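You operate a simulated robot arm through the tools that you are given. There is no shell and no other tool. Be economical: measure what you need, move in short steps, check, and stop when the job is done.

You run a simulated two-armed robot. Do the job below in one go: nothing can be reset, and whatever is moved stays where it is left.

Task
Strap down the loaded pallet on the strap table: both buckles in the low sockets, both displays on GOOD.
Fine: each buckle in the socket of its strap's colour; the yellow strap is too tight: release it and ratchet it up again.
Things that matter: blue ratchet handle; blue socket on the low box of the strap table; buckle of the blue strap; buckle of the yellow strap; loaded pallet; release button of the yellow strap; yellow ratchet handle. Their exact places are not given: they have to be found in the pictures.

Only the result counts: the job must be done as asked and must still hold three seconds after the hand-in. Knocking over, shifting, dropping, spilling or breaking anything else fails it.

Robot
Two 7-joint arms with two-finger parallel grippers on one trunk, on a base that drives. Base frame: it is fixed to the floor where the robot stands at the start and does not move with it; the origin is under the middle of the robot, x ahead of it, y to its left, z up. Readings come in mm, rad, newtons and seconds.
The left shoulder is at the start at [50, 177, 1029], the right one opposite. With the tool pointing down near the work surface each hand reaches from about 100 to 640 mm from the robot's upright axis, wherever it stands, measured 20 degrees to its own side. Places, roughly: blue ratchet handle [900, 700, 600]; blue socket on the low box of the strap table [700, 800, 600]; release button of the yellow strap [900, 200, 500]; yellow ratchet handle [900, 300, 600]. Payload 3.43 kg a hand.
The TCP of each hand is the grasp point between the finger pads, 34 mm short of the fingertips. In the tool frame z runs along the fingers and y along their closing line. The gripper opens to 128 mm. The fingers are 24 mm wide and 12 mm thick; the gripper's body (48 by 130 mm) begins 96 mm behind the TCP.
Orientation is told as [roll, pitch, yaw] about the base's x, y, z axes, in that order, counted from this pose: with the fingers straight down and closing along the base's y, the tool's x points along the base's -x, its y along +y and its z along -z.

Tools
- The arms move only by the tool apply_moves. It takes "left_motion", "right_motion" or both (then of equal length, played together; a hand with none holds still); each is a list of rows, each a list of 3 entries, a list of its own where there are three numbers: the shift along the base's x, y, z in mm, then the turn, a rotation vector about the base's x, y, z in rad, then the finger opening in mm, from 0 to 128. In form: [[[x, y, z], [rx, ry, rz], fingers], ...]. A call has 1 to 12 rows; each row is the pose to reach, as a shift and turn from the pose commanded when the call began. A row lasts 0.2 s, in which the tool goes at most 50 mm and 0.15 rad; a call with a longer step from one row to the next is refused whole, and so is a gripper value outside its range. Where a pose cannot be reached the arm comes as near as it can. A force on the tool above 80 N (or 10 N above the force at the start of the call, whichever is more), or a blocked arm, ends the call early, and 0.2 s more pass. The fingers move at their own pace (about 108 mm/s each) and stop on an object; they squeeze with about 41 N. The grip force told is the motor's: it shows also when the fingers shut on nothing. Time passes only in rows, and 0.2 s behind the last, so rows that repeat a pose let the fingers close. It gives the time, the measured TCP pose, the force on the tool (base axes), the opening and the grip force at its end, in the units of the frame above (readings bear some noise), with the torque about the TCP (base axes, N m) and any sound that the robot's microphone picked up.
- Cameras (640 x 400 px; columns grow to the right, rows downward): "scene" is now at [141.3, 39.3, 1172.9]; the picture's right is [0.48, -0.88, 0.00], its down [-0.63, -0.35, -0.69] and it looks along [0.61, 0.33, -0.72] (base axes); focal length 255 px, centre (320, 200). "left" rides on the left gripper at [76, 11, -160] in its tool frame; the picture's right is [-0.15, 0.99, 0.00], its down [-0.88, -0.13, -0.46] and it looks along [-0.45, -0.07, 0.89] (tool axes); focal length 234 px, centre (320, 200). "right" rides on the right gripper at [76, -11, -160] in its tool frame; the picture's right is [0.15, 0.99, 0.00], its down [-0.88, 0.13, -0.46] and it looks along [-0.45, 0.07, 0.89] (tool axes); focal length 234 px, centre (320, 200).
- get_image(camera): a new picture of that camera. No time passes.
- raise_lower(by): slides the trunk up (or, below 0, down) by that many mm; the arms and the scene camera ride with it, the base frame stays. It gives what a move gives, with no picture.
- roll_base(legs): drives the robot by 1 to 6 legs, each [ahead, turn to the left] in mm and rad, along the robot's own axes; the way and the turn of a leg run together, so that a leg with both is an arc; at most 1500 mm and 3.142 rad a leg. The arms and the cameras ride along, it lands a little off, and it stops where it bumps. It gives what a move gives.
- pan_tilt(pan, tilt): turns the head with the scene camera to pan (to the left, within 1.396 rad either way) and tilt (down, from -0.506 to 1.204), counted from straight ahead of the robot. It gives what a move gives.
- measure_at(camera, pixels): there is no depth. For up to 12 entries [column, row, z] of the newest picture of that camera ("zoom" is the newest enlarged one), the place [x, y] in the base frame at which the ray of that pixel passes the height z, good to about 2 mm. No time passes.
- enlarge(camera, box): a new picture of the part [left, top, right, bottom] of that camera's present view, enlarged. No time passes.
- finish_job(): hands the job in; it is judged then, once.

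Keep the steps short. Do not move on a guess: measure, check each grasp and each placing, and mend mistakes. In all there are 80 turns and 70 pictures (those below and enlarged ones count). Leave the grippers open and the arms clear of the work at the hand-in unless told otherwise, and finish with a single line.

The tools are called after "Call:" as a command line: name --argument value ..., lists and objects as JSON in quotes. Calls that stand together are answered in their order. apply_moves: Moves the arms, as the interface text tells. Its arguments: {"type":"object","properties":{"left_motion":{"type":"array","items":{"type":"array"}},"right_motion":{"type":"array","items":{"type":"array"}}},"required":[]} The other tools are called the same way: raise_lower (by) slides the trunk up or down; roll_base (legs) drives the base; pan_tilt (pan, tilt) turns the head that bears the scene camera; get_image (camera) takes a picture; measure_at (camera, pixels) gives the place at which the rays of pixels pass given heights; enlarge (camera, box) takes an enlarged picture of a part of a camera's view; finish_job () hands the job in.

At the start:

```text
time: 0.0
left_ee_pos: [361.2, 433.8, 926.0]
left_ee_rot: [-0.001, 0.001, -0.004]
left_contact_force: [0.3, 0.0, -0.5]
left_moment: [0.01, 0.01, -0.03]
left_gripper_width: 128.0
left_finger_force: 0.1
right_ee_pos: [440.2, 7.5, 989.9]
right_ee_rot: [0.0, -0.001, -0.003]
right_contact_force: [-0.6, -0.1, 0.1]
right_moment: [-0.05, 0.01, -0.02]
right_gripper_width: 128.2
right_finger_force: 0.0
trunk travel left (down, up): [-200.0, 201.0]
robot x, y, heading: [-0.8, -0.9, -0.002]
head pan, tilt: [0.504, 0.808]
```

scene: 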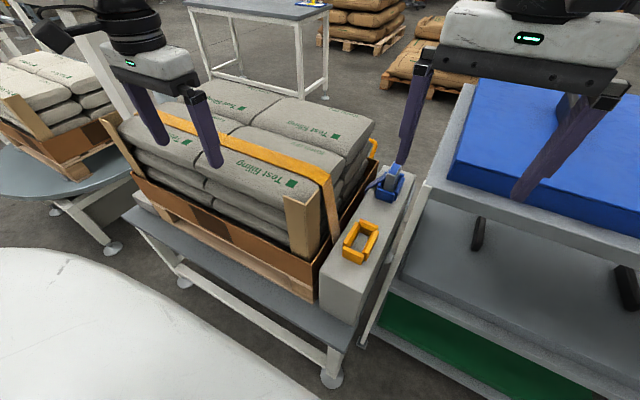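
right: 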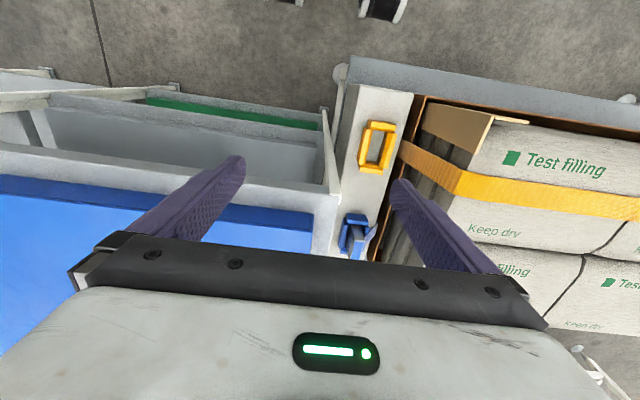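
left: 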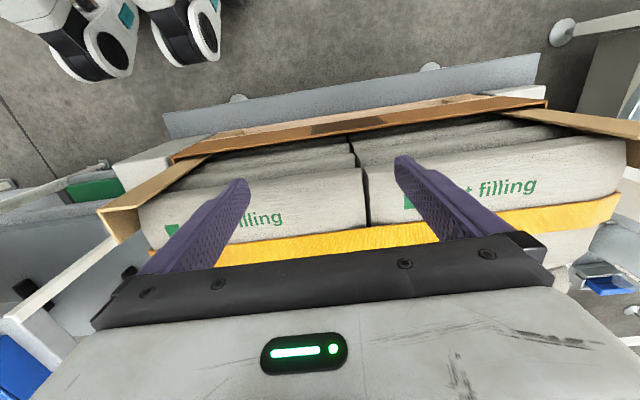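

I see a pallet with a yellow strap and, on its right, a grey box with yellow and blue fittings. I'll take close-ups first.

Call:
enlarge --camera "scene" --box '[300, 120, 460, 300]'

Call:
enlarge --camera "right" --box '[300, 50, 480, 270]'

Call:
enlarge --camera "left" --box '[520, 100, 640, 320]'

```text
2.22 times, centred on (380, 210) of scene
```

zoom: 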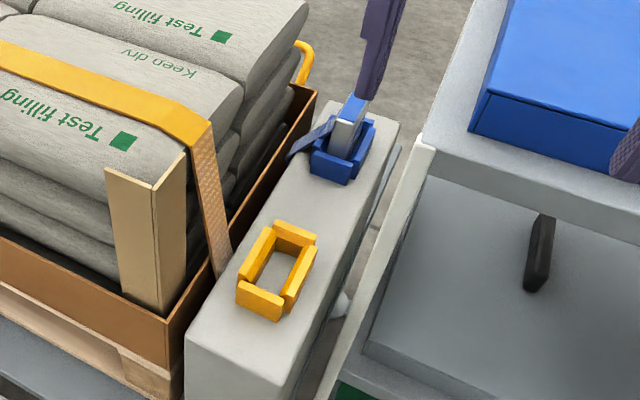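

```text
1.82 times, centred on (390, 160) of right
```

zoom: 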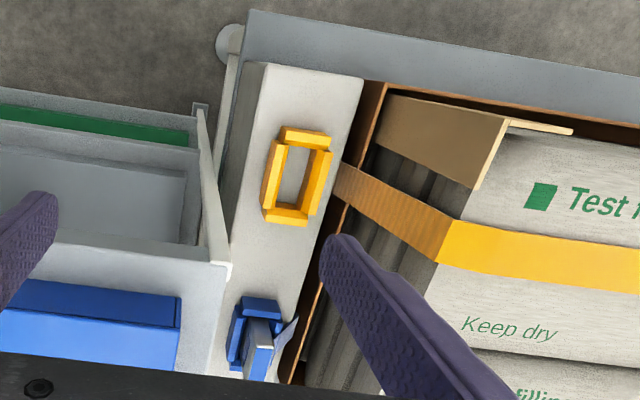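

```text
1.82 times, centred on (580, 210) of left
```

zoom: 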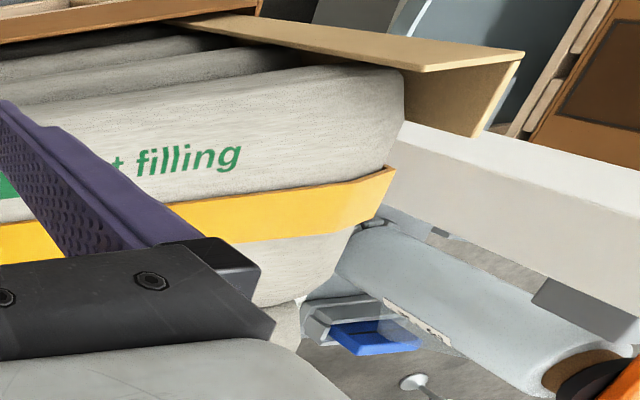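

Next I measure some candidates at a few heights and pan the head for wider views.

Call:
measure_at --camera "scene" --pixels '[[360, 242, 500], [360, 242, 600], [388, 185, 500], [388, 185, 600], [373, 145, 600], [150, 125, 800], [325, 180, 800], [335, 235, 600]]'

Call:
pan_tilt --pan 0.85 --tilt 0.7

Call:
get_image --camera "scene"

```text
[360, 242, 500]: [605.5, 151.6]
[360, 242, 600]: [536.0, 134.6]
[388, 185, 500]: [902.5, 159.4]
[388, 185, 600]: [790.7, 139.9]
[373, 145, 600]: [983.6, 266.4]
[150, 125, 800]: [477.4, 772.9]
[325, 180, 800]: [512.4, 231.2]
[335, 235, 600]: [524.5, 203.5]
```

```text
time: 0.8
left_ee_pos: [361.1, 433.8, 927.5]
left_ee_rot: [0.0, 0.001, -0.004]
left_contact_force: [0.0, -0.7, 0.4]
left_moment: [-0.01, 0.03, -0.02]
left_gripper_width: 127.7
left_finger_force: 0.0
right_ee_pos: [440.5, 8.3, 990.0]
right_ee_rot: [-0.001, 0.001, -0.002]
right_contact_force: [0.2, 0.2, -0.1]
right_moment: [0.01, -0.02, -0.04]
right_gripper_width: 127.8
right_finger_force: 0.0
trunk travel left (down, up): [-200.0, 201.0]
robot x, y, heading: [1.4, -6.0, 0.0]
head pan, tilt: [0.85, 0.7]
```

```text
63 pictures are left
```

scene: 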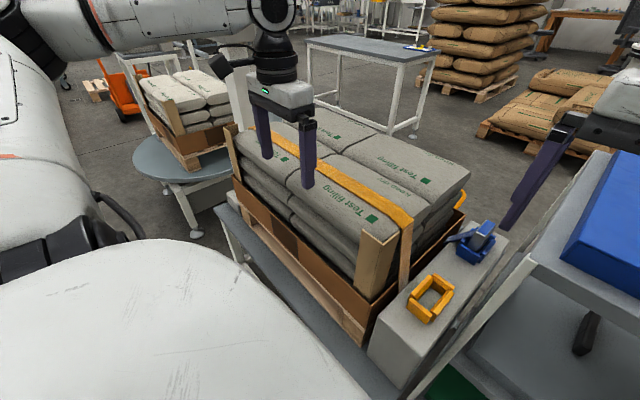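

I'll bring the left hand forward and higher to look over the far side.

Call:
apply_moves --left_motion '[[[0, 0, 45], [0, 0, 0], 128], [[0, 0, 90], [0, 0, 0], 128], [[45, 0, 100], [0, 0, 0], 128], [[90, 0, 100], [0, 0, 0], 128], [[135, 0, 100], [0, 0, 0], 128], [[180, 0, 100], [0, 0, 0], 128]]'

Call:
get_image --camera "left"

```text
time: 2.2
left_ee_pos: [542.7, 432.1, 1023.5]
left_ee_rot: [-0.001, 0.003, -0.006]
left_contact_force: [0.3, 0.5, -0.2]
left_moment: [-0.01, 0.01, 0.01]
left_gripper_width: 128.0
left_finger_force: 0.0
right_ee_pos: [440.7, 7.3, 988.4]
right_ee_rot: [0.001, 0.0, -0.002]
right_contact_force: [-0.2, 0.0, -0.6]
right_moment: [0.0, -0.01, 0.02]
right_gripper_width: 128.1
right_finger_force: 0.1
trunk travel left (down, up): [-200.0, 201.0]
robot x, y, heading: [0.9, 0.6, 0.002]
head pan, tilt: [0.85, 0.7]
```

```text
62 pictures are left
```

left: 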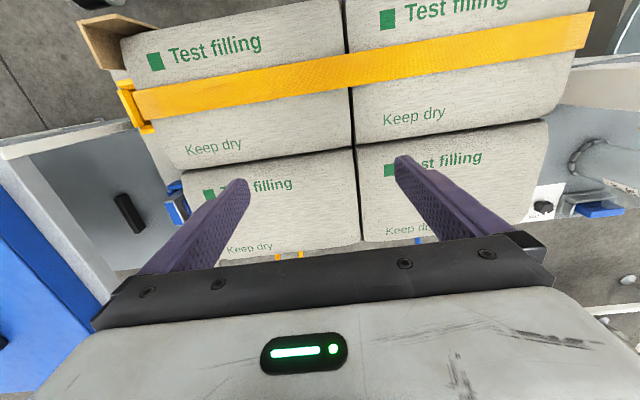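

Call:
enlarge --camera "left" --box '[500, 130, 640, 260]'

Call:
apply_moves --left_motion '[[[30, 0, 0], [0, -0.14, 0], 128], [[60, 0, 0], [0, -0.28, 0], 128], [[90, 0, 0], [0, -0.42, 0], 128], [[110, 0, 0], [0, -0.56, 0], 128]]'

Call:
get_image --camera "left"

```text
3.08 times, centred on (570, 195) of left
```

zoom: 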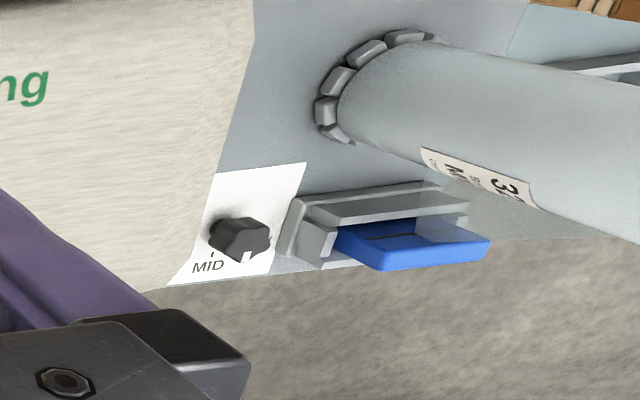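

```text
time: 3.2
left_ee_pos: [651.0, 435.4, 1026.6]
left_ee_rot: [0.002, -0.562, -0.005]
left_contact_force: [0.3, 0.0, 0.5]
left_moment: [-0.01, 0.03, 0.03]
left_gripper_width: 128.1
left_finger_force: 0.1
right_ee_pos: [439.2, 7.6, 991.1]
right_ee_rot: [0.0, 0.0, -0.004]
right_contact_force: [0.1, 0.2, -0.5]
right_moment: [-0.03, 0.03, 0.0]
right_gripper_width: 128.0
right_finger_force: 0.1
trunk travel left (down, up): [-200.0, 201.0]
robot x, y, heading: [1.9, -0.5, -0.001]
head pan, tilt: [0.85, 0.7]
```

```text
60 pictures are left
```

left: 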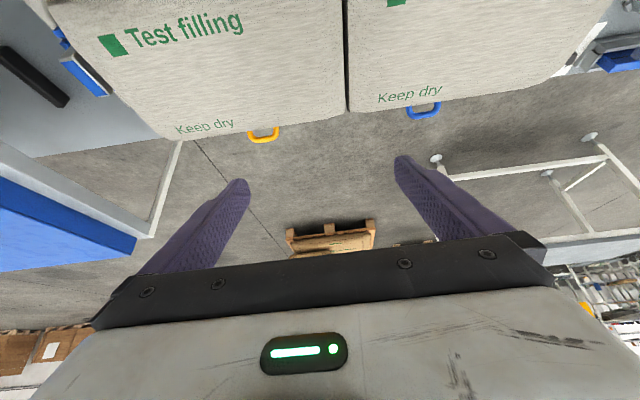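

Call:
measure_at --camera "left" --pixels '[[625, 62, 600], [625, 62, 300], [625, 62, 0], [263, 135, 600], [424, 110, 600], [85, 75, 600], [85, 75, 500], [263, 135, 500], [424, 110, 500]]'

Call:
enlarge --camera "left" --box '[520, 0, 640, 100]'

Call:
enlarge --camera "left" --box '[220, 80, 460, 180]'

```text
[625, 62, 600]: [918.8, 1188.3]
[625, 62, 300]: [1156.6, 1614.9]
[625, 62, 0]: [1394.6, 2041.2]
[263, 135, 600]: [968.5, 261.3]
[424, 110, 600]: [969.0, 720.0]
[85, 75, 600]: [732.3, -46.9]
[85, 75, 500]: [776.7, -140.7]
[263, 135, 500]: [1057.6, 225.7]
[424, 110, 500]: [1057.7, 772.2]
```

```text
4.00 times, centred on (580, 50) of left
```

zoom: 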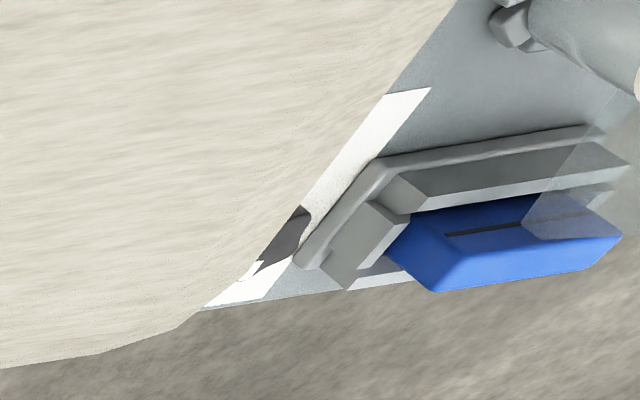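

```text
2.67 times, centred on (340, 130) of left
```

zoom: 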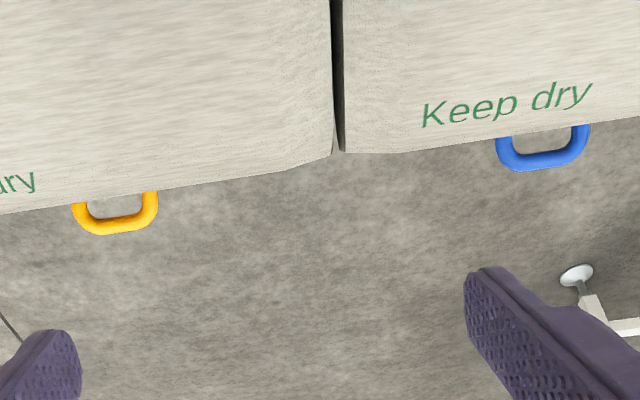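

The handles are on the far side, at about x=960: yellow y≈260, blue y≈720. Next I look at the left end of the table.

Call:
apply_moves --left_motion '[[[-45, 20, 0], [0, 0.14, 0], 128], [[-90, 40, 0], [0, 0.28, 0], 128], [[-135, 60, 0], [0, 0.42, 0], 128], [[-180, 80, 0], [0, 0.56, 0], 128], [[-210, 120, 0], [0, 0.56, 0], 128], [[-220, 168, 0], [0, 0.56, 0], 128], [[-220, 215, 0], [0, 0.56, 0], 128], [[-220, 260, 0], [0, 0.56, 0], 128]]'

Call:
get_image --camera "left"

Call:
get_image --camera "right"

```text
time: 5.0
left_ee_pos: [424.3, 666.3, 1022.8]
left_ee_rot: [0.0, -0.003, -0.007]
left_contact_force: [0.1, 0.9, -0.2]
left_moment: [0.02, -0.03, 0.0]
left_gripper_width: 128.0
left_finger_force: 0.1
left hand out of reach, approached as far as the arm can: row 8
right_ee_pos: [438.0, 8.2, 990.2]
right_ee_rot: [0.001, -0.002, -0.004]
right_contact_force: [0.3, -0.1, 0.6]
right_moment: [-0.01, -0.03, -0.01]
right_gripper_width: 127.9
right_finger_force: 0.1
trunk travel left (down, up): [-200.0, 201.0]
robot x, y, heading: [1.0, -0.4, -0.005]
head pan, tilt: [0.85, 0.7]
```

```text
57 pictures are left
```

left: 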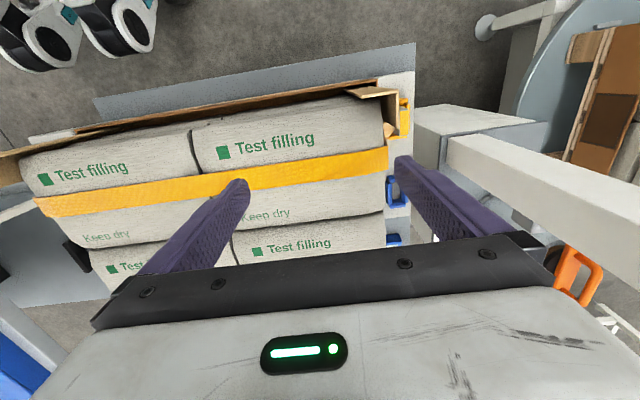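

```text
56 pictures are left
```

right: 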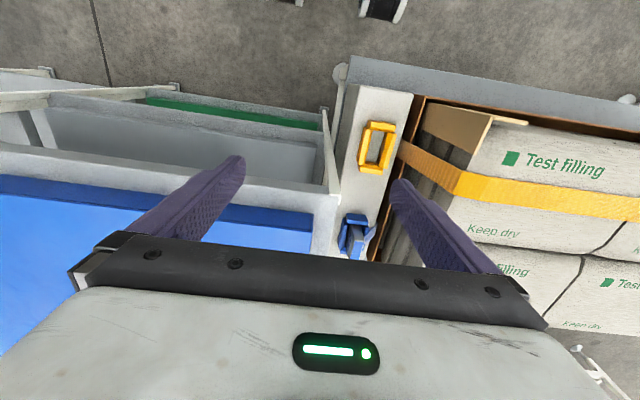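

Call:
enlarge --camera "left" --box '[350, 70, 450, 260]'

Call:
measure_at --camera "left" --pixels '[[404, 118, 600], [404, 118, 550], [390, 190, 600], [395, 240, 600], [390, 98, 700], [416, 44, 400], [93, 100, 400], [385, 165, 750]]'

Call:
measure_at --camera "right" --pixels '[[377, 146, 600], [377, 146, 500], [355, 237, 600], [355, 237, 500], [408, 95, 550], [335, 250, 550], [437, 195, 750]]'

```text
2.11 times, centred on (400, 165) of left
```

zoom: 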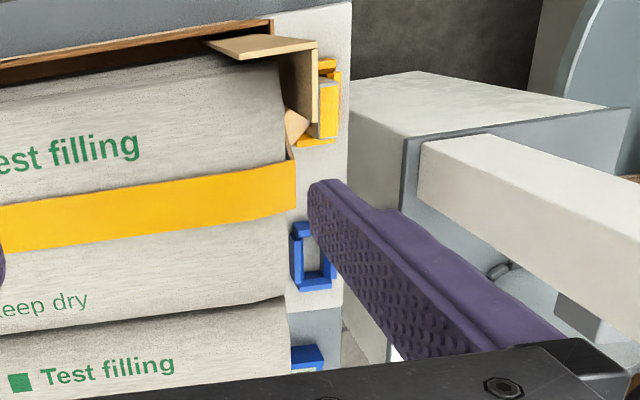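

```text
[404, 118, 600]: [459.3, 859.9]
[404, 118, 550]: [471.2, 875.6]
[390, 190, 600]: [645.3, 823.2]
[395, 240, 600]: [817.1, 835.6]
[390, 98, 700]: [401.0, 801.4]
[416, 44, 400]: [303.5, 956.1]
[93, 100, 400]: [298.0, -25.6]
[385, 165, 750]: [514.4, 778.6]
```

```text
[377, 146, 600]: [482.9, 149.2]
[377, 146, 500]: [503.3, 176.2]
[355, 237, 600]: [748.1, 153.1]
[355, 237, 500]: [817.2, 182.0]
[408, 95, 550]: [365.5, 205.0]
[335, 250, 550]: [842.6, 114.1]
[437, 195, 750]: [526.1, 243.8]
```

The left box holds a yellow socket with something in it, an apparently empty blue socket at about (650,823), and another blue part at x≈817. I move the right hand over the right box for a closer look.

Call:
apply_moves --right_motion '[[[40, 25, 0], [0, 0, 0], 128], [[80, 50, 0], [0, 0, 0], 128], [[120, 75, 0], [0, 0, 0], 128], [[160, 100, -20], [0, 0, 0], 128], [[200, 120, -50], [0, 0, 0], 128]]'

Call:
get_image --camera "right"

Call:
enlarge --camera "right" --box '[220, 20, 420, 160]'

```text
refused: row 4 steps farther than a row can; nothing moved
```

```text
54 pictures are left
```

right: 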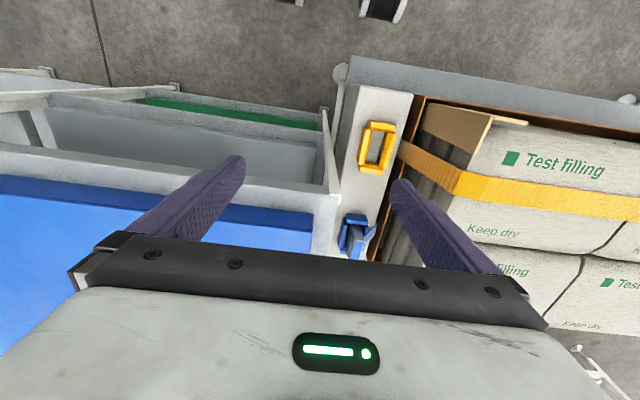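

```text
2.86 times, centred on (320, 90) of right
```

zoom: 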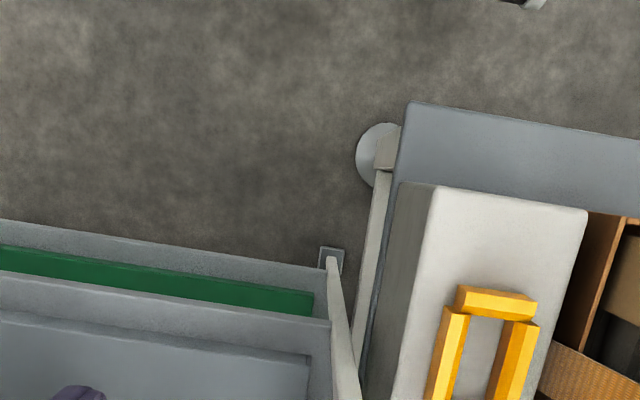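

A row was too long; I repeat with shorter steps.

Call:
apply_moves --right_motion '[[[30, 30, 0], [0, 0, 0], 128], [[60, 60, 0], [0, 0, 0], 128], [[90, 90, 0], [0, 0, 0], 128], [[120, 115, -10], [0, 0, 0], 128], [[160, 130, -30], [0, 0, 0], 128]]'

Call:
get_image --camera "right"

```text
time: 6.4
left_ee_pos: [426.8, 664.8, 1023.3]
left_ee_rot: [0.001, 0.0, -0.005]
left_contact_force: [-0.1, 0.5, -0.6]
left_moment: [0.02, 0.0, -0.02]
left_gripper_width: 128.0
left_finger_force: 0.0
right_ee_pos: [555.5, 46.9, 985.8]
right_ee_rot: [0.032, 0.001, -0.076]
right_contact_force: [0.4, 0.3, 0.0]
right_moment: [-0.01, -0.01, -0.05]
right_gripper_width: 128.1
right_finger_force: 0.0
right hand out of reach, approached as far as the arm can: row 3, 4, 5
trunk travel left (down, up): [-200.0, 201.0]
robot x, y, heading: [-2.3, 0.5, -0.001]
head pan, tilt: [0.85, 0.7]
stopped in row 5 (right hand): the arm was blocked; the commanded pose is now the measured one
```

```text
52 pictures are left
```

right: 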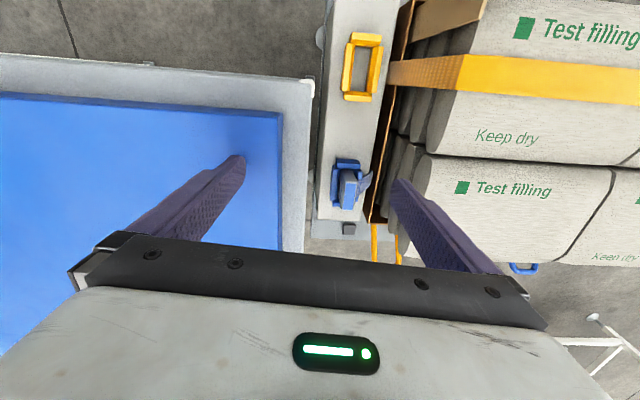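

Call:
enlarge --camera "right" --box '[300, 130, 420, 270]'

Call:
measure_at --camera "right" --pixels '[[364, 66, 500], [364, 66, 600], [348, 188, 500], [348, 188, 600], [349, 229, 500], [349, 229, 600], [384, 245, 600], [384, 245, 500], [524, 267, 600], [390, 20, 550], [320, 215, 550]]'

```text
2.86 times, centred on (360, 200) of right
```

zoom: 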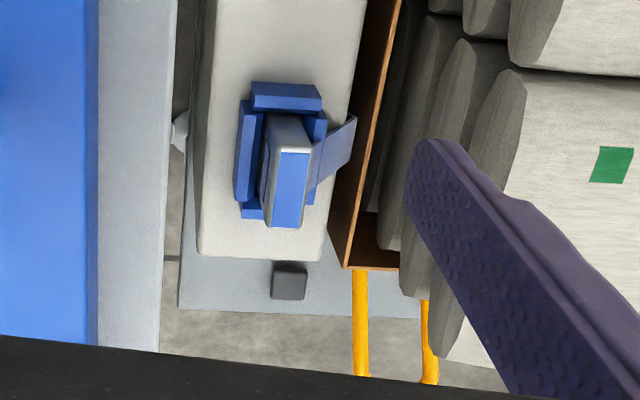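

```text
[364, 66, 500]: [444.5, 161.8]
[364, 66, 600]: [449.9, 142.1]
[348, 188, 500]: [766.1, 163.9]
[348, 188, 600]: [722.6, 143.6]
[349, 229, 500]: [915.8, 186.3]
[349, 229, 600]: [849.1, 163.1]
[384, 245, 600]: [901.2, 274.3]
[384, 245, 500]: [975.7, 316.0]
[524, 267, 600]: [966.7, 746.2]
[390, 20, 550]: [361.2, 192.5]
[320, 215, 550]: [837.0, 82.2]
```

I now understand the layout. By triangulation the right box is the high one (z≈700), with the blue buckle parked at about (679,122,700). The dark button at (900,175) is the release button. I need to know the base clearance to the table, so I look down.

Call:
pan_tilt --pan 0.3 --tilt 1.2

Call:
get_image --camera "scene"

```text
time: 7.4
left_ee_pos: [426.8, 664.0, 1023.2]
left_ee_rot: [-0.001, -0.003, -0.004]
left_contact_force: [-0.6, -1.0, -0.3]
left_moment: [-0.01, 0.05, 0.06]
left_gripper_width: 128.0
left_finger_force: 0.1
right_ee_pos: [555.1, 47.4, 985.9]
right_ee_rot: [0.033, -0.004, -0.073]
right_contact_force: [0.1, -0.8, -0.6]
right_moment: [0.01, 0.01, 0.0]
right_gripper_width: 127.8
right_finger_force: 0.0
trunk travel left (down, up): [-200.0, 201.0]
robot x, y, heading: [1.8, -0.2, -0.002]
head pan, tilt: [0.3, 1.201]
```

```text
50 pictures are left
```

scene: 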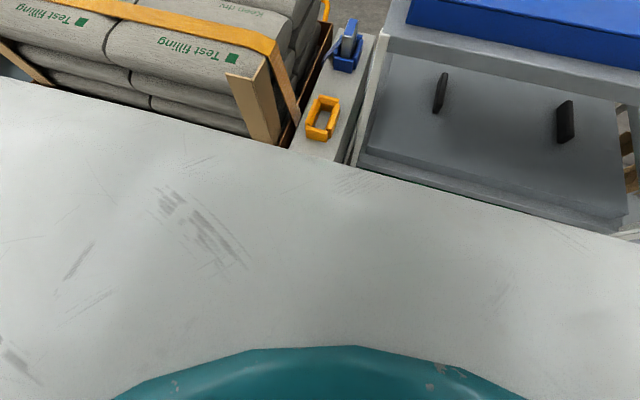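

Call:
measure_at --camera "left" --pixels '[[50, 45, 80], [130, 35, 80], [155, 30, 80], [50, 70, 80], [416, 44, 450], [93, 100, 450], [410, 120, 480], [415, 200, 480], [405, 225, 450]]'

Call:
enlarge --camera "left" --box '[0, 0, 200, 130]'

```text
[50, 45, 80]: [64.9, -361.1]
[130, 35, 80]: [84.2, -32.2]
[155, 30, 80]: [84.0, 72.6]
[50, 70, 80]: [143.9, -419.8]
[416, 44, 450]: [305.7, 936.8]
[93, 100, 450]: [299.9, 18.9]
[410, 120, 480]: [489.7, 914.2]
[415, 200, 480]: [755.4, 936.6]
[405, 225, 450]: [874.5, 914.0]
```

```text
3.08 times, centred on (100, 65) of left
```

zoom: 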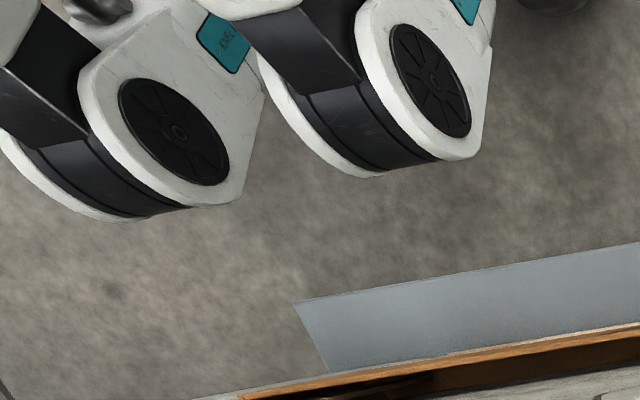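

The handles and release button are only reachable from the far side (+x), so I need a driving route. I tuck the hands and look left and right.

Call:
apply_moves --left_motion '[[[-25, -40, 0], [0, 0, 0], 128], [[-50, -80, 0], [0, 0, 0], 128], [[-75, -120, 0], [0, 0, 0], 128], [[-100, -160, 0], [0, 0, 0], 128], [[-115, -205, 0], [0, 0, 0], 128], [[-120, -250, 0], [0, 0, 0], 128], [[-120, -295, 0], [0, 0, 0], 128]]' --right_motion '[[[-30, -30, 0], [0, 0, 0.07], 128], [[-60, -60, 0], [0, 0, 0.07], 128], [[-90, -90, 0], [0, 0, 0.07], 128], [[-120, -120, 0], [0, 0, 0.07], 128], [[-150, -150, 20], [0, 0, 0.07], 128], [[-180, -180, 30], [0, 0, 0.07], 128], [[-220, -200, 40], [0, 0, 0.07], 128]]'

Call:
pan_tilt --pan 1.1 --tilt 0.35

Call:
get_image --camera "scene"

Call:
pan_tilt --pan -0.3 --tilt 0.4

Call:
get_image --camera "scene"

```text
time: 9.0
left_ee_pos: [305.3, 367.2, 1026.5]
left_ee_rot: [-0.001, 0.0, -0.003]
left_contact_force: [0.5, 0.4, 0.4]
left_moment: [-0.01, 0.03, -0.01]
left_gripper_width: 128.1
left_finger_force: 0.0
right_ee_pos: [330.0, -155.0, 1021.1]
right_ee_rot: [0.034, -0.003, 0.0]
right_contact_force: [0.1, 0.1, -0.6]
right_moment: [-0.01, 0.01, -0.03]
right_gripper_width: 128.0
right_finger_force: 0.0
trunk travel left (down, up): [-200.0, 201.0]
robot x, y, heading: [1.6, -3.1, -0.003]
head pan, tilt: [0.3, 1.201]
```

```text
time: 10.2
left_ee_pos: [307.4, 368.7, 1025.5]
left_ee_rot: [0.001, 0.0, -0.005]
left_contact_force: [-0.4, -0.4, -0.1]
left_moment: [0.03, -0.02, 0.0]
left_gripper_width: 128.0
left_finger_force: 0.1
right_ee_pos: [330.5, -153.5, 1022.6]
right_ee_rot: [0.033, -0.003, 0.002]
right_contact_force: [0.3, 0.1, -0.7]
right_moment: [-0.01, 0.05, -0.04]
right_gripper_width: 128.0
right_finger_force: 0.2
trunk travel left (down, up): [-200.0, 201.0]
robot x, y, heading: [3.9, 0.0, -0.003]
head pan, tilt: [1.1, 0.351]
```

```text
48 pictures are left
```

scene: 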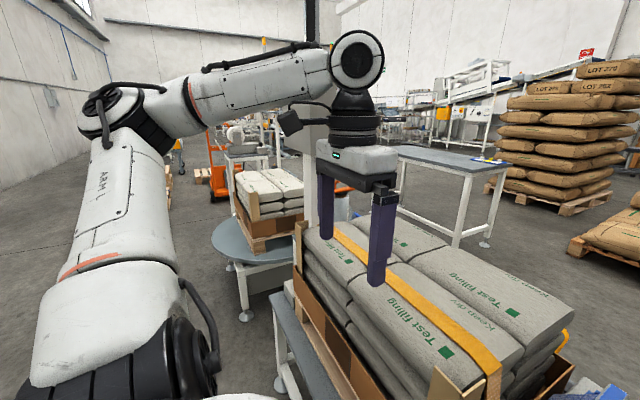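

```text
time: 11.7
left_ee_pos: [306.9, 368.3, 1025.3]
left_ee_rot: [0.0, -0.001, -0.005]
left_contact_force: [0.6, 0.8, 0.3]
left_moment: [-0.03, 0.01, 0.02]
left_gripper_width: 128.0
left_finger_force: 0.1
right_ee_pos: [331.1, -153.5, 1021.5]
right_ee_rot: [0.032, -0.002, 0.0]
right_contact_force: [-0.5, 0.5, -0.6]
right_moment: [0.05, 0.0, 0.0]
right_gripper_width: 128.1
right_finger_force: 0.0
trunk travel left (down, up): [-200.0, 201.0]
robot x, y, heading: [0.6, 4.2, 0.004]
head pan, tilt: [-0.3, 0.4]
```

```text
47 pictures are left
```

scene: 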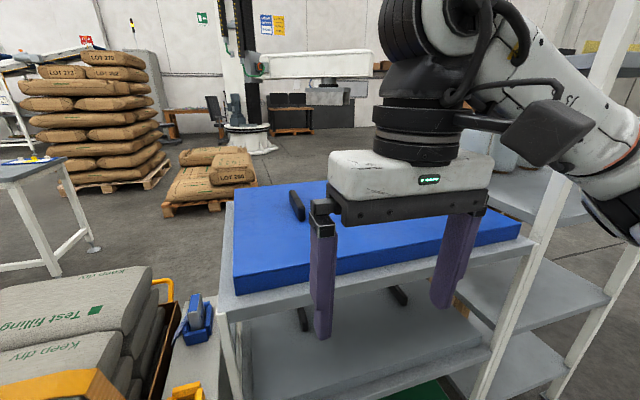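

Call:
measure_at --camera "scene" --pixels '[[93, 248, 0], [165, 212, 0], [258, 190, 0], [240, 320, 800], [525, 245, 800], [232, 205, 800], [570, 375, 500], [605, 255, 0], [600, 290, 0], [70, 192, 0], [52, 275, 0], [250, 155, 0]]'

Call:
pan_tilt --pan -1.1 --tilt 0.5

Call:
get_image --camera "scene"

```text
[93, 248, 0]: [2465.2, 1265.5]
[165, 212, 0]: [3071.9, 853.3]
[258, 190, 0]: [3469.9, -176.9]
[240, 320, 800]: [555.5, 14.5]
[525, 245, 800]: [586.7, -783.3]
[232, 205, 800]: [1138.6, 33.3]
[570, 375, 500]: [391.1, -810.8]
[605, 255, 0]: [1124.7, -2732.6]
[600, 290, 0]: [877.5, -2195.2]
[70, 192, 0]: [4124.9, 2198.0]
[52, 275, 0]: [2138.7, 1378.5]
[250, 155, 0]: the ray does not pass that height
```

```text
time: 12.8
left_ee_pos: [307.3, 368.8, 1025.6]
left_ee_rot: [-0.001, -0.002, -0.005]
left_contact_force: [0.1, 0.0, -0.6]
left_moment: [-0.03, -0.02, 0.0]
left_gripper_width: 128.0
left_finger_force: 0.1
right_ee_pos: [330.4, -153.5, 1021.4]
right_ee_rot: [0.033, 0.0, 0.0]
right_contact_force: [-0.1, 1.1, -0.3]
right_moment: [-0.02, 0.0, 0.01]
right_gripper_width: 128.1
right_finger_force: 0.0
trunk travel left (down, up): [-200.0, 201.0]
robot x, y, heading: [-1.1, -4.8, 0.001]
head pan, tilt: [-1.1, 0.499]
```

```text
46 pictures are left
```

scene: 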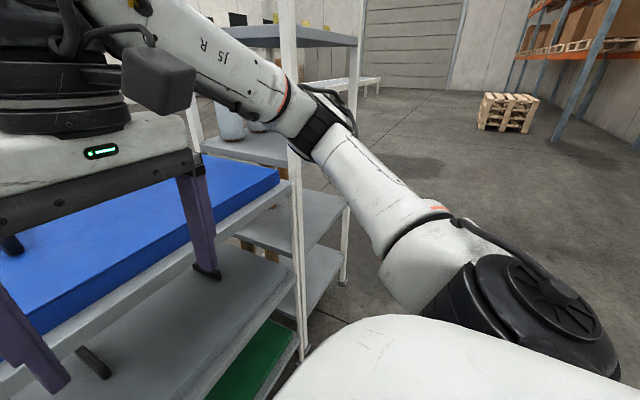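

Call:
measure_at --camera "scene" --pixels '[[303, 358, 0], [343, 283, 0], [303, 358, 200], [480, 128, 0], [500, 160, 0], [375, 92, 0], [330, 95, 0], [240, 240, 400], [360, 150, 0]]'

```text
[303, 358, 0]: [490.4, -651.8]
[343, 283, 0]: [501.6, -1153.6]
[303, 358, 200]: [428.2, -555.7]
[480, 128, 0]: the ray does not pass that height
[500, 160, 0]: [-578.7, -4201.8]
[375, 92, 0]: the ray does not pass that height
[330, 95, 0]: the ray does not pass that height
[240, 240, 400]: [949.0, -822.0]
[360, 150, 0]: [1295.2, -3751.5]
```

The right side has free floor beyond y≈-1200 and the far side looks open. I back off, turn right, and drive along -y to y≈-1900.

Call:
roll_base --legs '[[-200, 0], [0, -1.571], [1500, 0], [350, 0], [0, 1.571]]'

Call:
pan_tilt --pan 0.15 --tilt 0.4

Call:
get_image --camera "scene"

```text
time: 31.0
left_ee_pos: [139.9, -1478.5, 1025.6]
left_ee_rot: [0.0, -0.001, 0.029]
left_contact_force: [-0.1, -0.5, -0.2]
left_moment: [-0.01, 0.03, 0.01]
left_gripper_width: 127.8
left_finger_force: 0.0
right_ee_pos: [182.4, -2000.1, 1021.2]
right_ee_rot: [0.033, -0.003, 0.034]
right_contact_force: [0.5, -1.0, -0.5]
right_moment: [-0.01, -0.02, -0.03]
right_gripper_width: 128.1
right_finger_force: 0.0
trunk travel left (down, up): [-200.0, 201.0]
robot x, y, heading: [-154.0, -1854.1, 0.034]
head pan, tilt: [-1.1, 0.499]
```

```text
time: 32.4
left_ee_pos: [141.6, -1479.0, 1024.7]
left_ee_rot: [-0.001, -0.001, 0.027]
left_contact_force: [-0.2, -0.1, -0.1]
left_moment: [0.0, 0.01, -0.02]
left_gripper_width: 127.8
left_finger_force: 0.0
right_ee_pos: [180.3, -1999.5, 1020.9]
right_ee_rot: [0.032, -0.001, 0.033]
right_contact_force: [0.0, -1.1, 0.3]
right_moment: [0.05, 0.0, -0.02]
right_gripper_width: 128.0
right_finger_force: 0.0
trunk travel left (down, up): [-200.0, 201.0]
robot x, y, heading: [-154.3, -1856.3, 0.031]
head pan, tilt: [0.15, 0.4]
```

```text
45 pictures are left
```

scene: 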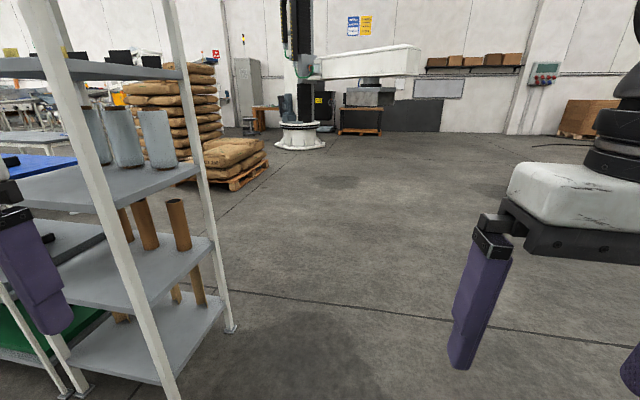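

Call:
measure_at --camera "scene" --pixels '[[230, 332, 0], [235, 190, 0], [266, 165, 0], [300, 145, 0]]'

```text
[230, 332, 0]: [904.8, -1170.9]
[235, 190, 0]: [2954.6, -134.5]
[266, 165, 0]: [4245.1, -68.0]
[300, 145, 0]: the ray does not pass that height
```

Call:
roll_base --legs '[[0, -0.031], [1500, 0], [404, 0], [0, 1.571], [1500, 0], [820, 0]]'

Call:
roll_base --legs '[[0, 1.571]]'

Call:
pan_tilt --pan 0.0 --tilt 0.7

Call:
get_image --camera "scene"

```text
time: 57.5
left_ee_pos: [1361.2, 779.8, 1026.1]
left_ee_rot: [0.0, -0.001, 1.577]
left_contact_force: [0.8, -1.2, -0.5]
left_moment: [-0.04, 0.01, 0.02]
left_gripper_width: 128.0
left_finger_force: 0.1
right_ee_pos: [1881.8, 810.4, 1022.2]
right_ee_rot: [0.032, 0.0, 1.582]
right_contact_force: [0.4, 0.3, 0.7]
right_moment: [-0.01, 0.0, 0.03]
right_gripper_width: 128.1
right_finger_force: 0.1
trunk travel left (down, up): [-200.0, 201.0]
robot x, y, heading: [1732.3, 478.6, 1.591]
head pan, tilt: [0.15, 0.4]
```

```text
time: 61.7
left_ee_pos: [1428.4, 108.9, 1025.1]
left_ee_rot: [0.0, -0.002, -3.139]
left_contact_force: [-0.3, 0.1, -0.6]
left_moment: [-0.02, -0.01, 0.0]
left_gripper_width: 127.9
left_finger_force: 0.1
right_ee_pos: [1401.7, 630.0, 1021.4]
right_ee_rot: [0.032, -0.003, -3.135]
right_contact_force: [0.4, 0.0, -0.2]
right_moment: [0.01, -0.01, -0.02]
right_gripper_width: 128.2
right_finger_force: 0.0
trunk travel left (down, up): [-200.0, 201.0]
robot x, y, heading: [1732.3, 476.3, -3.137]
head pan, tilt: [0.15, 0.4]
```

```text
time: 62.5
left_ee_pos: [1429.9, 107.6, 1025.9]
left_ee_rot: [-0.002, -0.001, -3.14]
left_contact_force: [-0.3, -0.9, -0.4]
left_moment: [0.0, 0.0, 0.01]
left_gripper_width: 128.1
left_finger_force: 0.2
right_ee_pos: [1401.4, 630.4, 1022.8]
right_ee_rot: [0.034, -0.002, -3.134]
right_contact_force: [-0.1, -0.4, 0.2]
right_moment: [0.02, 0.01, 0.02]
right_gripper_width: 127.8
right_finger_force: 0.0
trunk travel left (down, up): [-200.0, 201.0]
robot x, y, heading: [1735.2, 482.2, -3.135]
head pan, tilt: [0.0, 0.7]
```

```text
44 pictures are left
```

scene: 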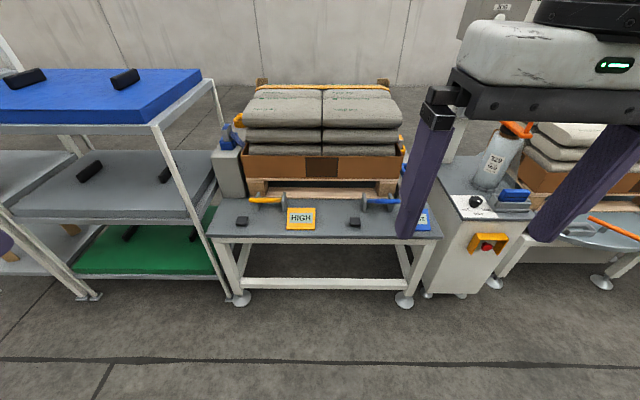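

Excellent view: the display reads HIGH, and I can see both ratchets and the buttons. Enlarging.

Call:
enlarge --camera "scene" --box '[200, 130, 440, 250]'

Call:
measure_at --camera "scene" --pixels '[[241, 221, 500], [355, 221, 500], [265, 200, 500], [265, 200, 600], [382, 201, 500], [210, 232, 450], [440, 236, 450], [240, 302, 0], [405, 304, 0], [433, 290, 0], [205, 290, 0], [428, 290, 0]]'

```text
2.67 times, centred on (320, 190) of scene
```

zoom: 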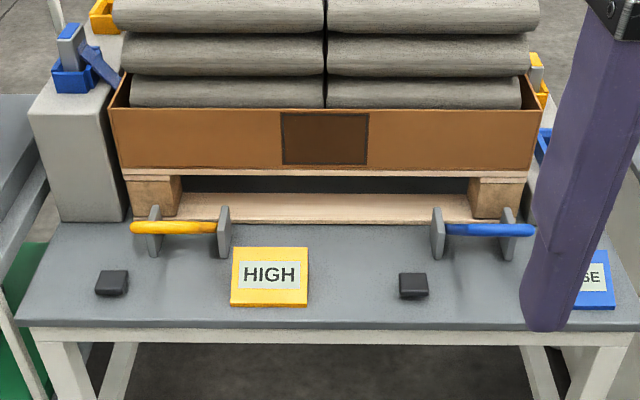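

```text
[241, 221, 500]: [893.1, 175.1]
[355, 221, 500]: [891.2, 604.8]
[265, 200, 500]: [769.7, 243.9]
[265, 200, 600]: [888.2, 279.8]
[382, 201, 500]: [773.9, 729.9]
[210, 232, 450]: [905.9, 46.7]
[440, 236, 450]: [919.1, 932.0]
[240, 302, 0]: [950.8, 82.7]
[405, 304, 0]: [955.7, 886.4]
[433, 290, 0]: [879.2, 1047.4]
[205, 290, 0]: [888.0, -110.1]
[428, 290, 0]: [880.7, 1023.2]
```

Yellow display shows HIGH, blue LOOSE, and the yellow buckle appears seated in the low yellow socket. I approach to x≈1330.

Call:
roll_base --legs '[[400, 0]]'

Call:
pan_tilt --pan 0.0 --tilt 0.95

Call:
get_image --camera "scene"

Call:
get_image --camera "right"

Call:
get_image --camera "left"

```text
time: 65.1
left_ee_pos: [1016.0, 108.3, 1026.0]
left_ee_rot: [0.0, -0.001, 3.138]
left_contact_force: [-0.3, -0.4, -0.2]
left_moment: [-0.01, -0.04, 0.03]
left_gripper_width: 127.9
left_finger_force: 0.0
right_ee_pos: [990.5, 630.5, 1021.4]
right_ee_rot: [0.032, -0.001, -3.14]
right_contact_force: [1.2, -0.4, 1.1]
right_moment: [0.01, -0.02, -0.04]
right_gripper_width: 127.9
right_finger_force: 0.0
trunk travel left (down, up): [-200.0, 201.0]
robot x, y, heading: [1322.5, 476.1, -3.137]
head pan, tilt: [0.0, 0.7]
```

```text
time: 65.8
left_ee_pos: [1016.0, 109.2, 1026.7]
left_ee_rot: [0.0, -0.001, 3.138]
left_contact_force: [-0.5, -0.3, 0.0]
left_moment: [-0.01, 0.02, -0.01]
left_gripper_width: 127.8
left_finger_force: 0.0
right_ee_pos: [991.4, 629.5, 1022.3]
right_ee_rot: [0.033, -0.002, -3.14]
right_contact_force: [0.4, 0.9, -0.3]
right_moment: [-0.02, -0.03, -0.01]
right_gripper_width: 127.9
right_finger_force: 0.0
trunk travel left (down, up): [-200.0, 201.0]
robot x, y, heading: [1322.3, 479.7, -3.139]
head pan, tilt: [0.0, 0.949]
```

```text
42 pictures are left
```

scene: 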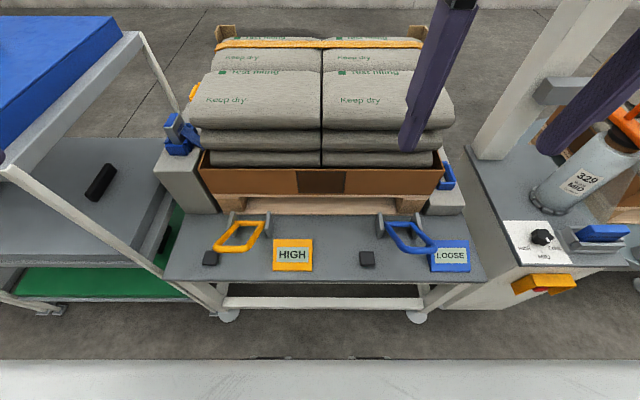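

```text
41 pictures are left
```

right: 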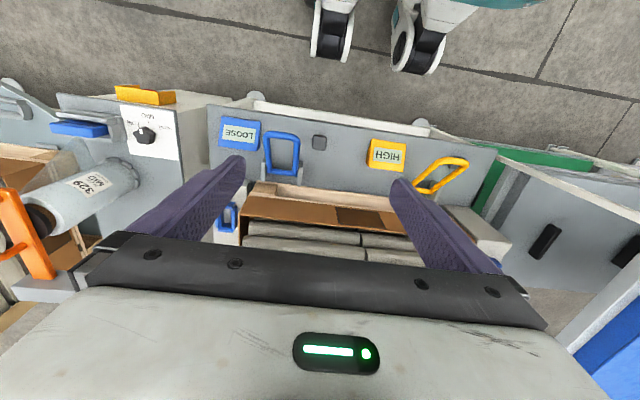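

```text
40 pictures are left
```

left: 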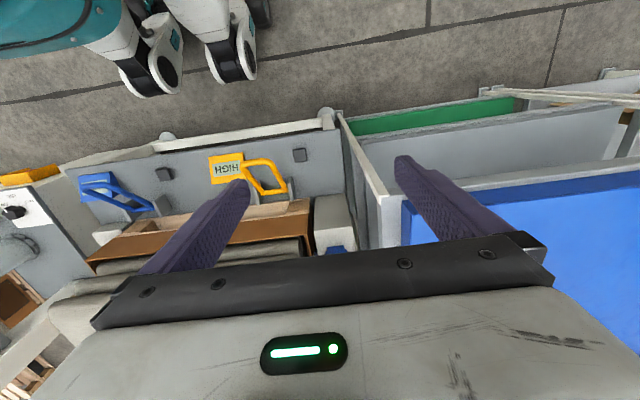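

Call:
measure_at --camera "scene" --pixels '[[236, 250, 600], [236, 250, 650], [250, 222, 550], [413, 253, 600], [413, 253, 650], [210, 258, 500], [182, 123, 700], [182, 150, 680], [446, 175, 560], [446, 175, 600], [430, 195, 560]]'

Call:
measure_at --camera "left" --pixels '[[258, 163, 600], [258, 163, 650], [258, 163, 550], [299, 155, 500], [299, 155, 480], [335, 250, 700]]'

Call:
measure_at --camera "right" --pixels '[[282, 137, 600], [282, 137, 650], [282, 137, 550], [230, 215, 600], [230, 215, 560], [320, 143, 500], [320, 143, 480]]'

Call:
enlarge --camera "scene" --box '[150, 90, 300, 280]'

Call:
enlarge --camera "scene" --box '[360, 120, 500, 280]'

```text
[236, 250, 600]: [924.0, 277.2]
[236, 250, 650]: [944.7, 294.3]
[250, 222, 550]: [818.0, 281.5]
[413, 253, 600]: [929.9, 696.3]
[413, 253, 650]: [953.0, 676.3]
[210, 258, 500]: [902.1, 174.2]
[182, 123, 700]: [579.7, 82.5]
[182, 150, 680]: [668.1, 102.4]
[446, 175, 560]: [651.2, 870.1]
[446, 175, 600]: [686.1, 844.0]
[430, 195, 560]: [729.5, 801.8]
```

```text
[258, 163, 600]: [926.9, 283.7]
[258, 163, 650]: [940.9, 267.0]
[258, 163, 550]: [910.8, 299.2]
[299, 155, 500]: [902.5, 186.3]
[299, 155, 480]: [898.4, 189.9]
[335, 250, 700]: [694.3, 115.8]
```

```text
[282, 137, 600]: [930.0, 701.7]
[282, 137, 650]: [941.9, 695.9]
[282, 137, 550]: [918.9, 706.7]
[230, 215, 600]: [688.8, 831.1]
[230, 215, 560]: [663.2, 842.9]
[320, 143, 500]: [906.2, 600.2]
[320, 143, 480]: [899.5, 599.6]
```

```text
2.11 times, centred on (225, 185) of scene
```

zoom: 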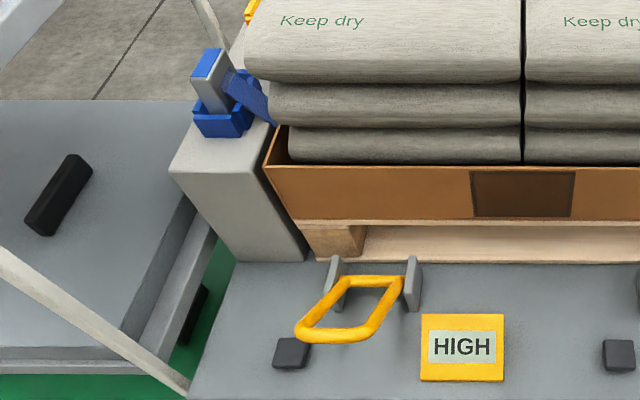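

```text
2.50 times, centred on (430, 200) of scene
```

zoom: 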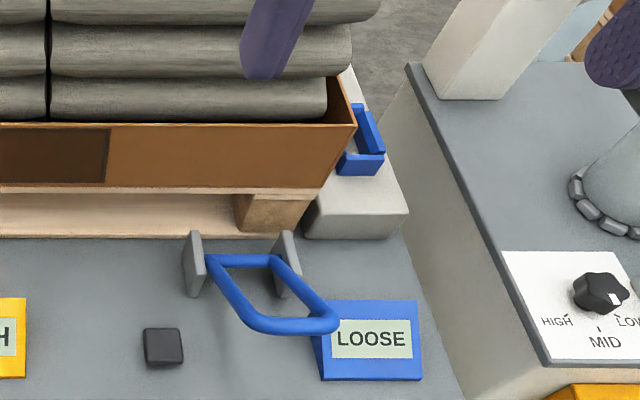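

Both handle bars lie near z≈602: yellow (926,280), blue (930,700). The yellow release button is at about (905,182,510). I bring the closed left fingers above it.

Call:
apply_moves --left_motion '[[[-35, 25, 0], [0, 0, 0], 60], [[-70, 50, 0], [0, 0, 0], 0], [[-111, 73, 0], [0, 0, 0], 0], [[-111, 73, -48], [0, 0, 0], 0], [[-111, 73, -96], [0, 0, 0], 0], [[-111, 73, -144], [0, 0, 0], 0], [[-111, 73, -192], [0, 0, 0], 0], [[-111, 73, -240], [0, 0, 0], 0], [[-111, 73, -288], [0, 0, 0], 0], [[-111, 73, -336], [0, 0, 0], 0], [[-111, 73, -384], [0, 0, 0], 0], [[-111, 73, -430], [0, 0, 0], 0]]'

Call:
get_image --camera "scene"

Call:
get_image --camera "left"

```text
time: 68.5
left_ee_pos: [915.2, 174.7, 619.9]
left_ee_rot: [0.0, -0.003, 3.14]
left_contact_force: [-0.2, -0.1, -1.4]
left_moment: [0.01, -0.01, 0.01]
left_gripper_width: 0.0
left_finger_force: 33.4
left hand out of reach, approached as far as the arm can: row 12
right_ee_pos: [990.0, 629.0, 1022.0]
right_ee_rot: [0.033, -0.003, -3.14]
right_contact_force: [0.7, -0.2, 0.0]
right_moment: [0.04, 0.02, 0.02]
right_gripper_width: 127.9
right_finger_force: 0.1
trunk travel left (down, up): [-200.0, 201.0]
robot x, y, heading: [1320.4, 477.0, -3.14]
head pan, tilt: [0.0, 0.949]
```

```text
37 pictures are left
```

scene: 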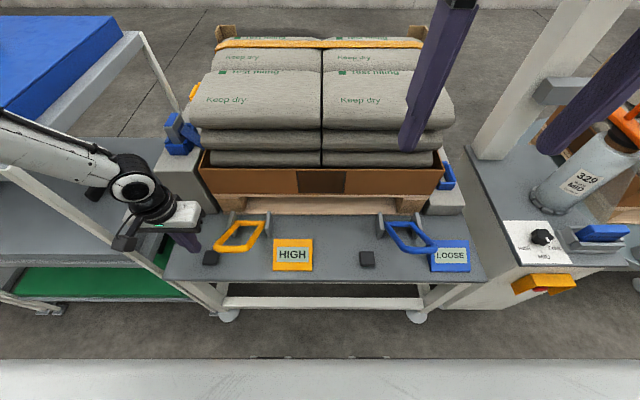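

```text
36 pictures are left
```

left: 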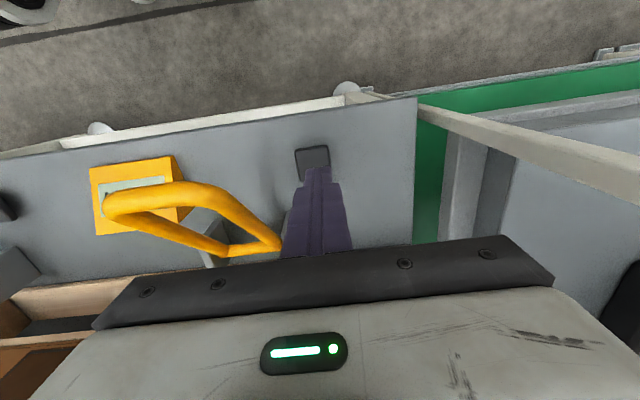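

Call:
measure_at --camera "left" --pixels '[[313, 158, 500], [313, 158, 480], [325, 168, 500], [326, 176, 480], [298, 176, 480], [417, 100, 470], [103, 210, 600], [275, 245, 560]]'

Call:
raise_lower --by -40

```text
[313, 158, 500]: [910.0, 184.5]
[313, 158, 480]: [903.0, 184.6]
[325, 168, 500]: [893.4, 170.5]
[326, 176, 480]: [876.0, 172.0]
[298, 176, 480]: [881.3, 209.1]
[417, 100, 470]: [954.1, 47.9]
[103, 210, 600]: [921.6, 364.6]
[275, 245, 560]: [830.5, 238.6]
```

```text
time: 69.3
left_ee_pos: [915.3, 174.9, 580.4]
left_ee_rot: [0.0, -0.002, 3.14]
left_contact_force: [0.3, 0.6, -0.9]
left_moment: [-0.02, -0.01, -0.03]
left_gripper_width: 0.2
left_finger_force: 32.7
right_ee_pos: [990.7, 629.4, 980.9]
right_ee_rot: [0.033, -0.004, -3.139]
right_contact_force: [-0.1, 0.4, -0.9]
right_moment: [0.0, 0.02, 0.0]
right_gripper_width: 128.0
right_finger_force: 0.0
trunk travel left (down, up): [-160.0, 241.0]
robot x, y, heading: [1320.4, 477.2, -3.14]
head pan, tilt: [0.0, 0.949]
```

Call:
apply_moves --left_motion '[[[0, 0, 40], [0, 0, 0], 0], [[0, 0, 80], [0, 0, 0], 0], [[0, 0, 120], [0, 0, 0], 0]]'

Call:
raise_lower --by -110

```text
time: 70.1
left_ee_pos: [918.3, 173.9, 700.2]
left_ee_rot: [0.0, -0.003, 3.138]
left_contact_force: [-0.2, 0.8, -0.6]
left_moment: [-0.02, 0.0, -0.02]
left_gripper_width: 0.1
left_finger_force: 32.9
right_ee_pos: [990.4, 630.1, 982.3]
right_ee_rot: [0.033, -0.005, -3.14]
right_contact_force: [0.2, 0.5, -0.7]
right_moment: [0.0, 0.02, 0.01]
right_gripper_width: 128.0
right_finger_force: 0.1
trunk travel left (down, up): [-160.0, 241.0]
robot x, y, heading: [1321.4, 473.8, -3.145]
head pan, tilt: [0.0, 0.949]
```

```text
time: 71.5
left_ee_pos: [917.2, 174.0, 589.3]
left_ee_rot: [0.001, -0.001, 3.138]
left_contact_force: [1.0, -0.1, -0.4]
left_moment: [0.03, 0.04, 0.0]
left_gripper_width: 0.0
left_finger_force: 33.1
right_ee_pos: [991.3, 629.8, 872.1]
right_ee_rot: [0.033, -0.005, -3.139]
right_contact_force: [-0.1, 0.1, 0.0]
right_moment: [0.01, -0.02, 0.01]
right_gripper_width: 127.5
right_finger_force: 0.1
trunk travel left (down, up): [-50.0, 351.0]
robot x, y, heading: [1325.3, 479.9, -3.137]
head pan, tilt: [0.0, 0.949]
```

Call:
apply_moves --left_motion '[[[-12, 10, 0], [0, 0, 0], 0], [[-12, 10, -20], [0, 0, 0], 0], [[-12, 10, -35], [0, 0, 0], 0], [[-12, 10, -42], [0, 0, 0], 0], [[-12, 10, -48], [0, 0, 0], 0], [[-12, 10, -52], [0, 0, 0], 0]]'

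```text
time: 72.9
left_ee_pos: [906.9, 184.2, 543.2]
left_ee_rot: [0.003, -0.008, 3.141]
left_contact_force: [14.9, -10.0, 57.5]
left_moment: [-0.16, -0.83, 0.1]
left_gripper_width: 0.0
left_finger_force: 33.1
right_ee_pos: [993.4, 631.5, 873.8]
right_ee_rot: [0.036, -0.006, -3.137]
right_contact_force: [-0.4, -0.1, 0.3]
right_moment: [-0.01, 0.01, 0.01]
right_gripper_width: 128.1
right_finger_force: 0.1
trunk travel left (down, up): [-50.0, 351.0]
robot x, y, heading: [1320.6, 478.4, -3.139]
head pan, tilt: [0.0, 0.949]
heard: click
```

Contact with 57 N and a click. I lift off and check the yellow display.

Call:
apply_moves --left_motion '[[[0, 0, 20], [0, 0, 0], 0], [[0, 0, 60], [0, 0, 0], 0], [[0, 0, 105], [0, 0, 0], 40], [[0, 0, 150], [0, 0, 0], 50]]'

Call:
enlarge --camera "scene" --box '[180, 130, 500, 330]'

```text
time: 73.9
left_ee_pos: [909.0, 183.5, 687.4]
left_ee_rot: [0.0, -0.003, 3.139]
left_contact_force: [-0.6, 0.6, -0.2]
left_moment: [0.01, 0.0, -0.02]
left_gripper_width: 50.1
left_finger_force: 0.1
right_ee_pos: [989.4, 629.1, 872.4]
right_ee_rot: [0.033, -0.001, -3.14]
right_contact_force: [-0.4, -0.4, -0.2]
right_moment: [0.01, 0.02, 0.01]
right_gripper_width: 128.0
right_finger_force: 0.1
trunk travel left (down, up): [-50.0, 351.0]
robot x, y, heading: [1321.3, 479.7, -3.139]
head pan, tilt: [0.0, 0.949]
```

```text
2.00 times, centred on (340, 230) of scene
```

zoom: 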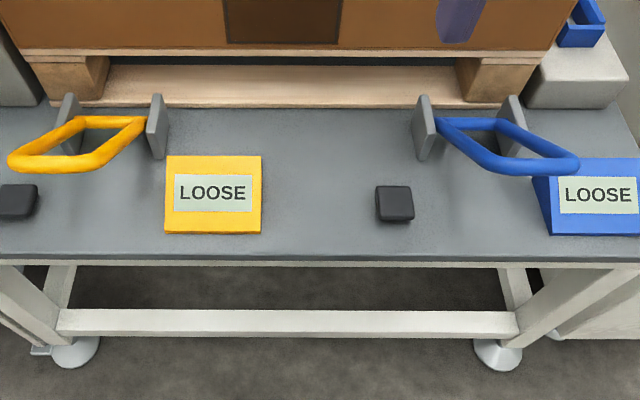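

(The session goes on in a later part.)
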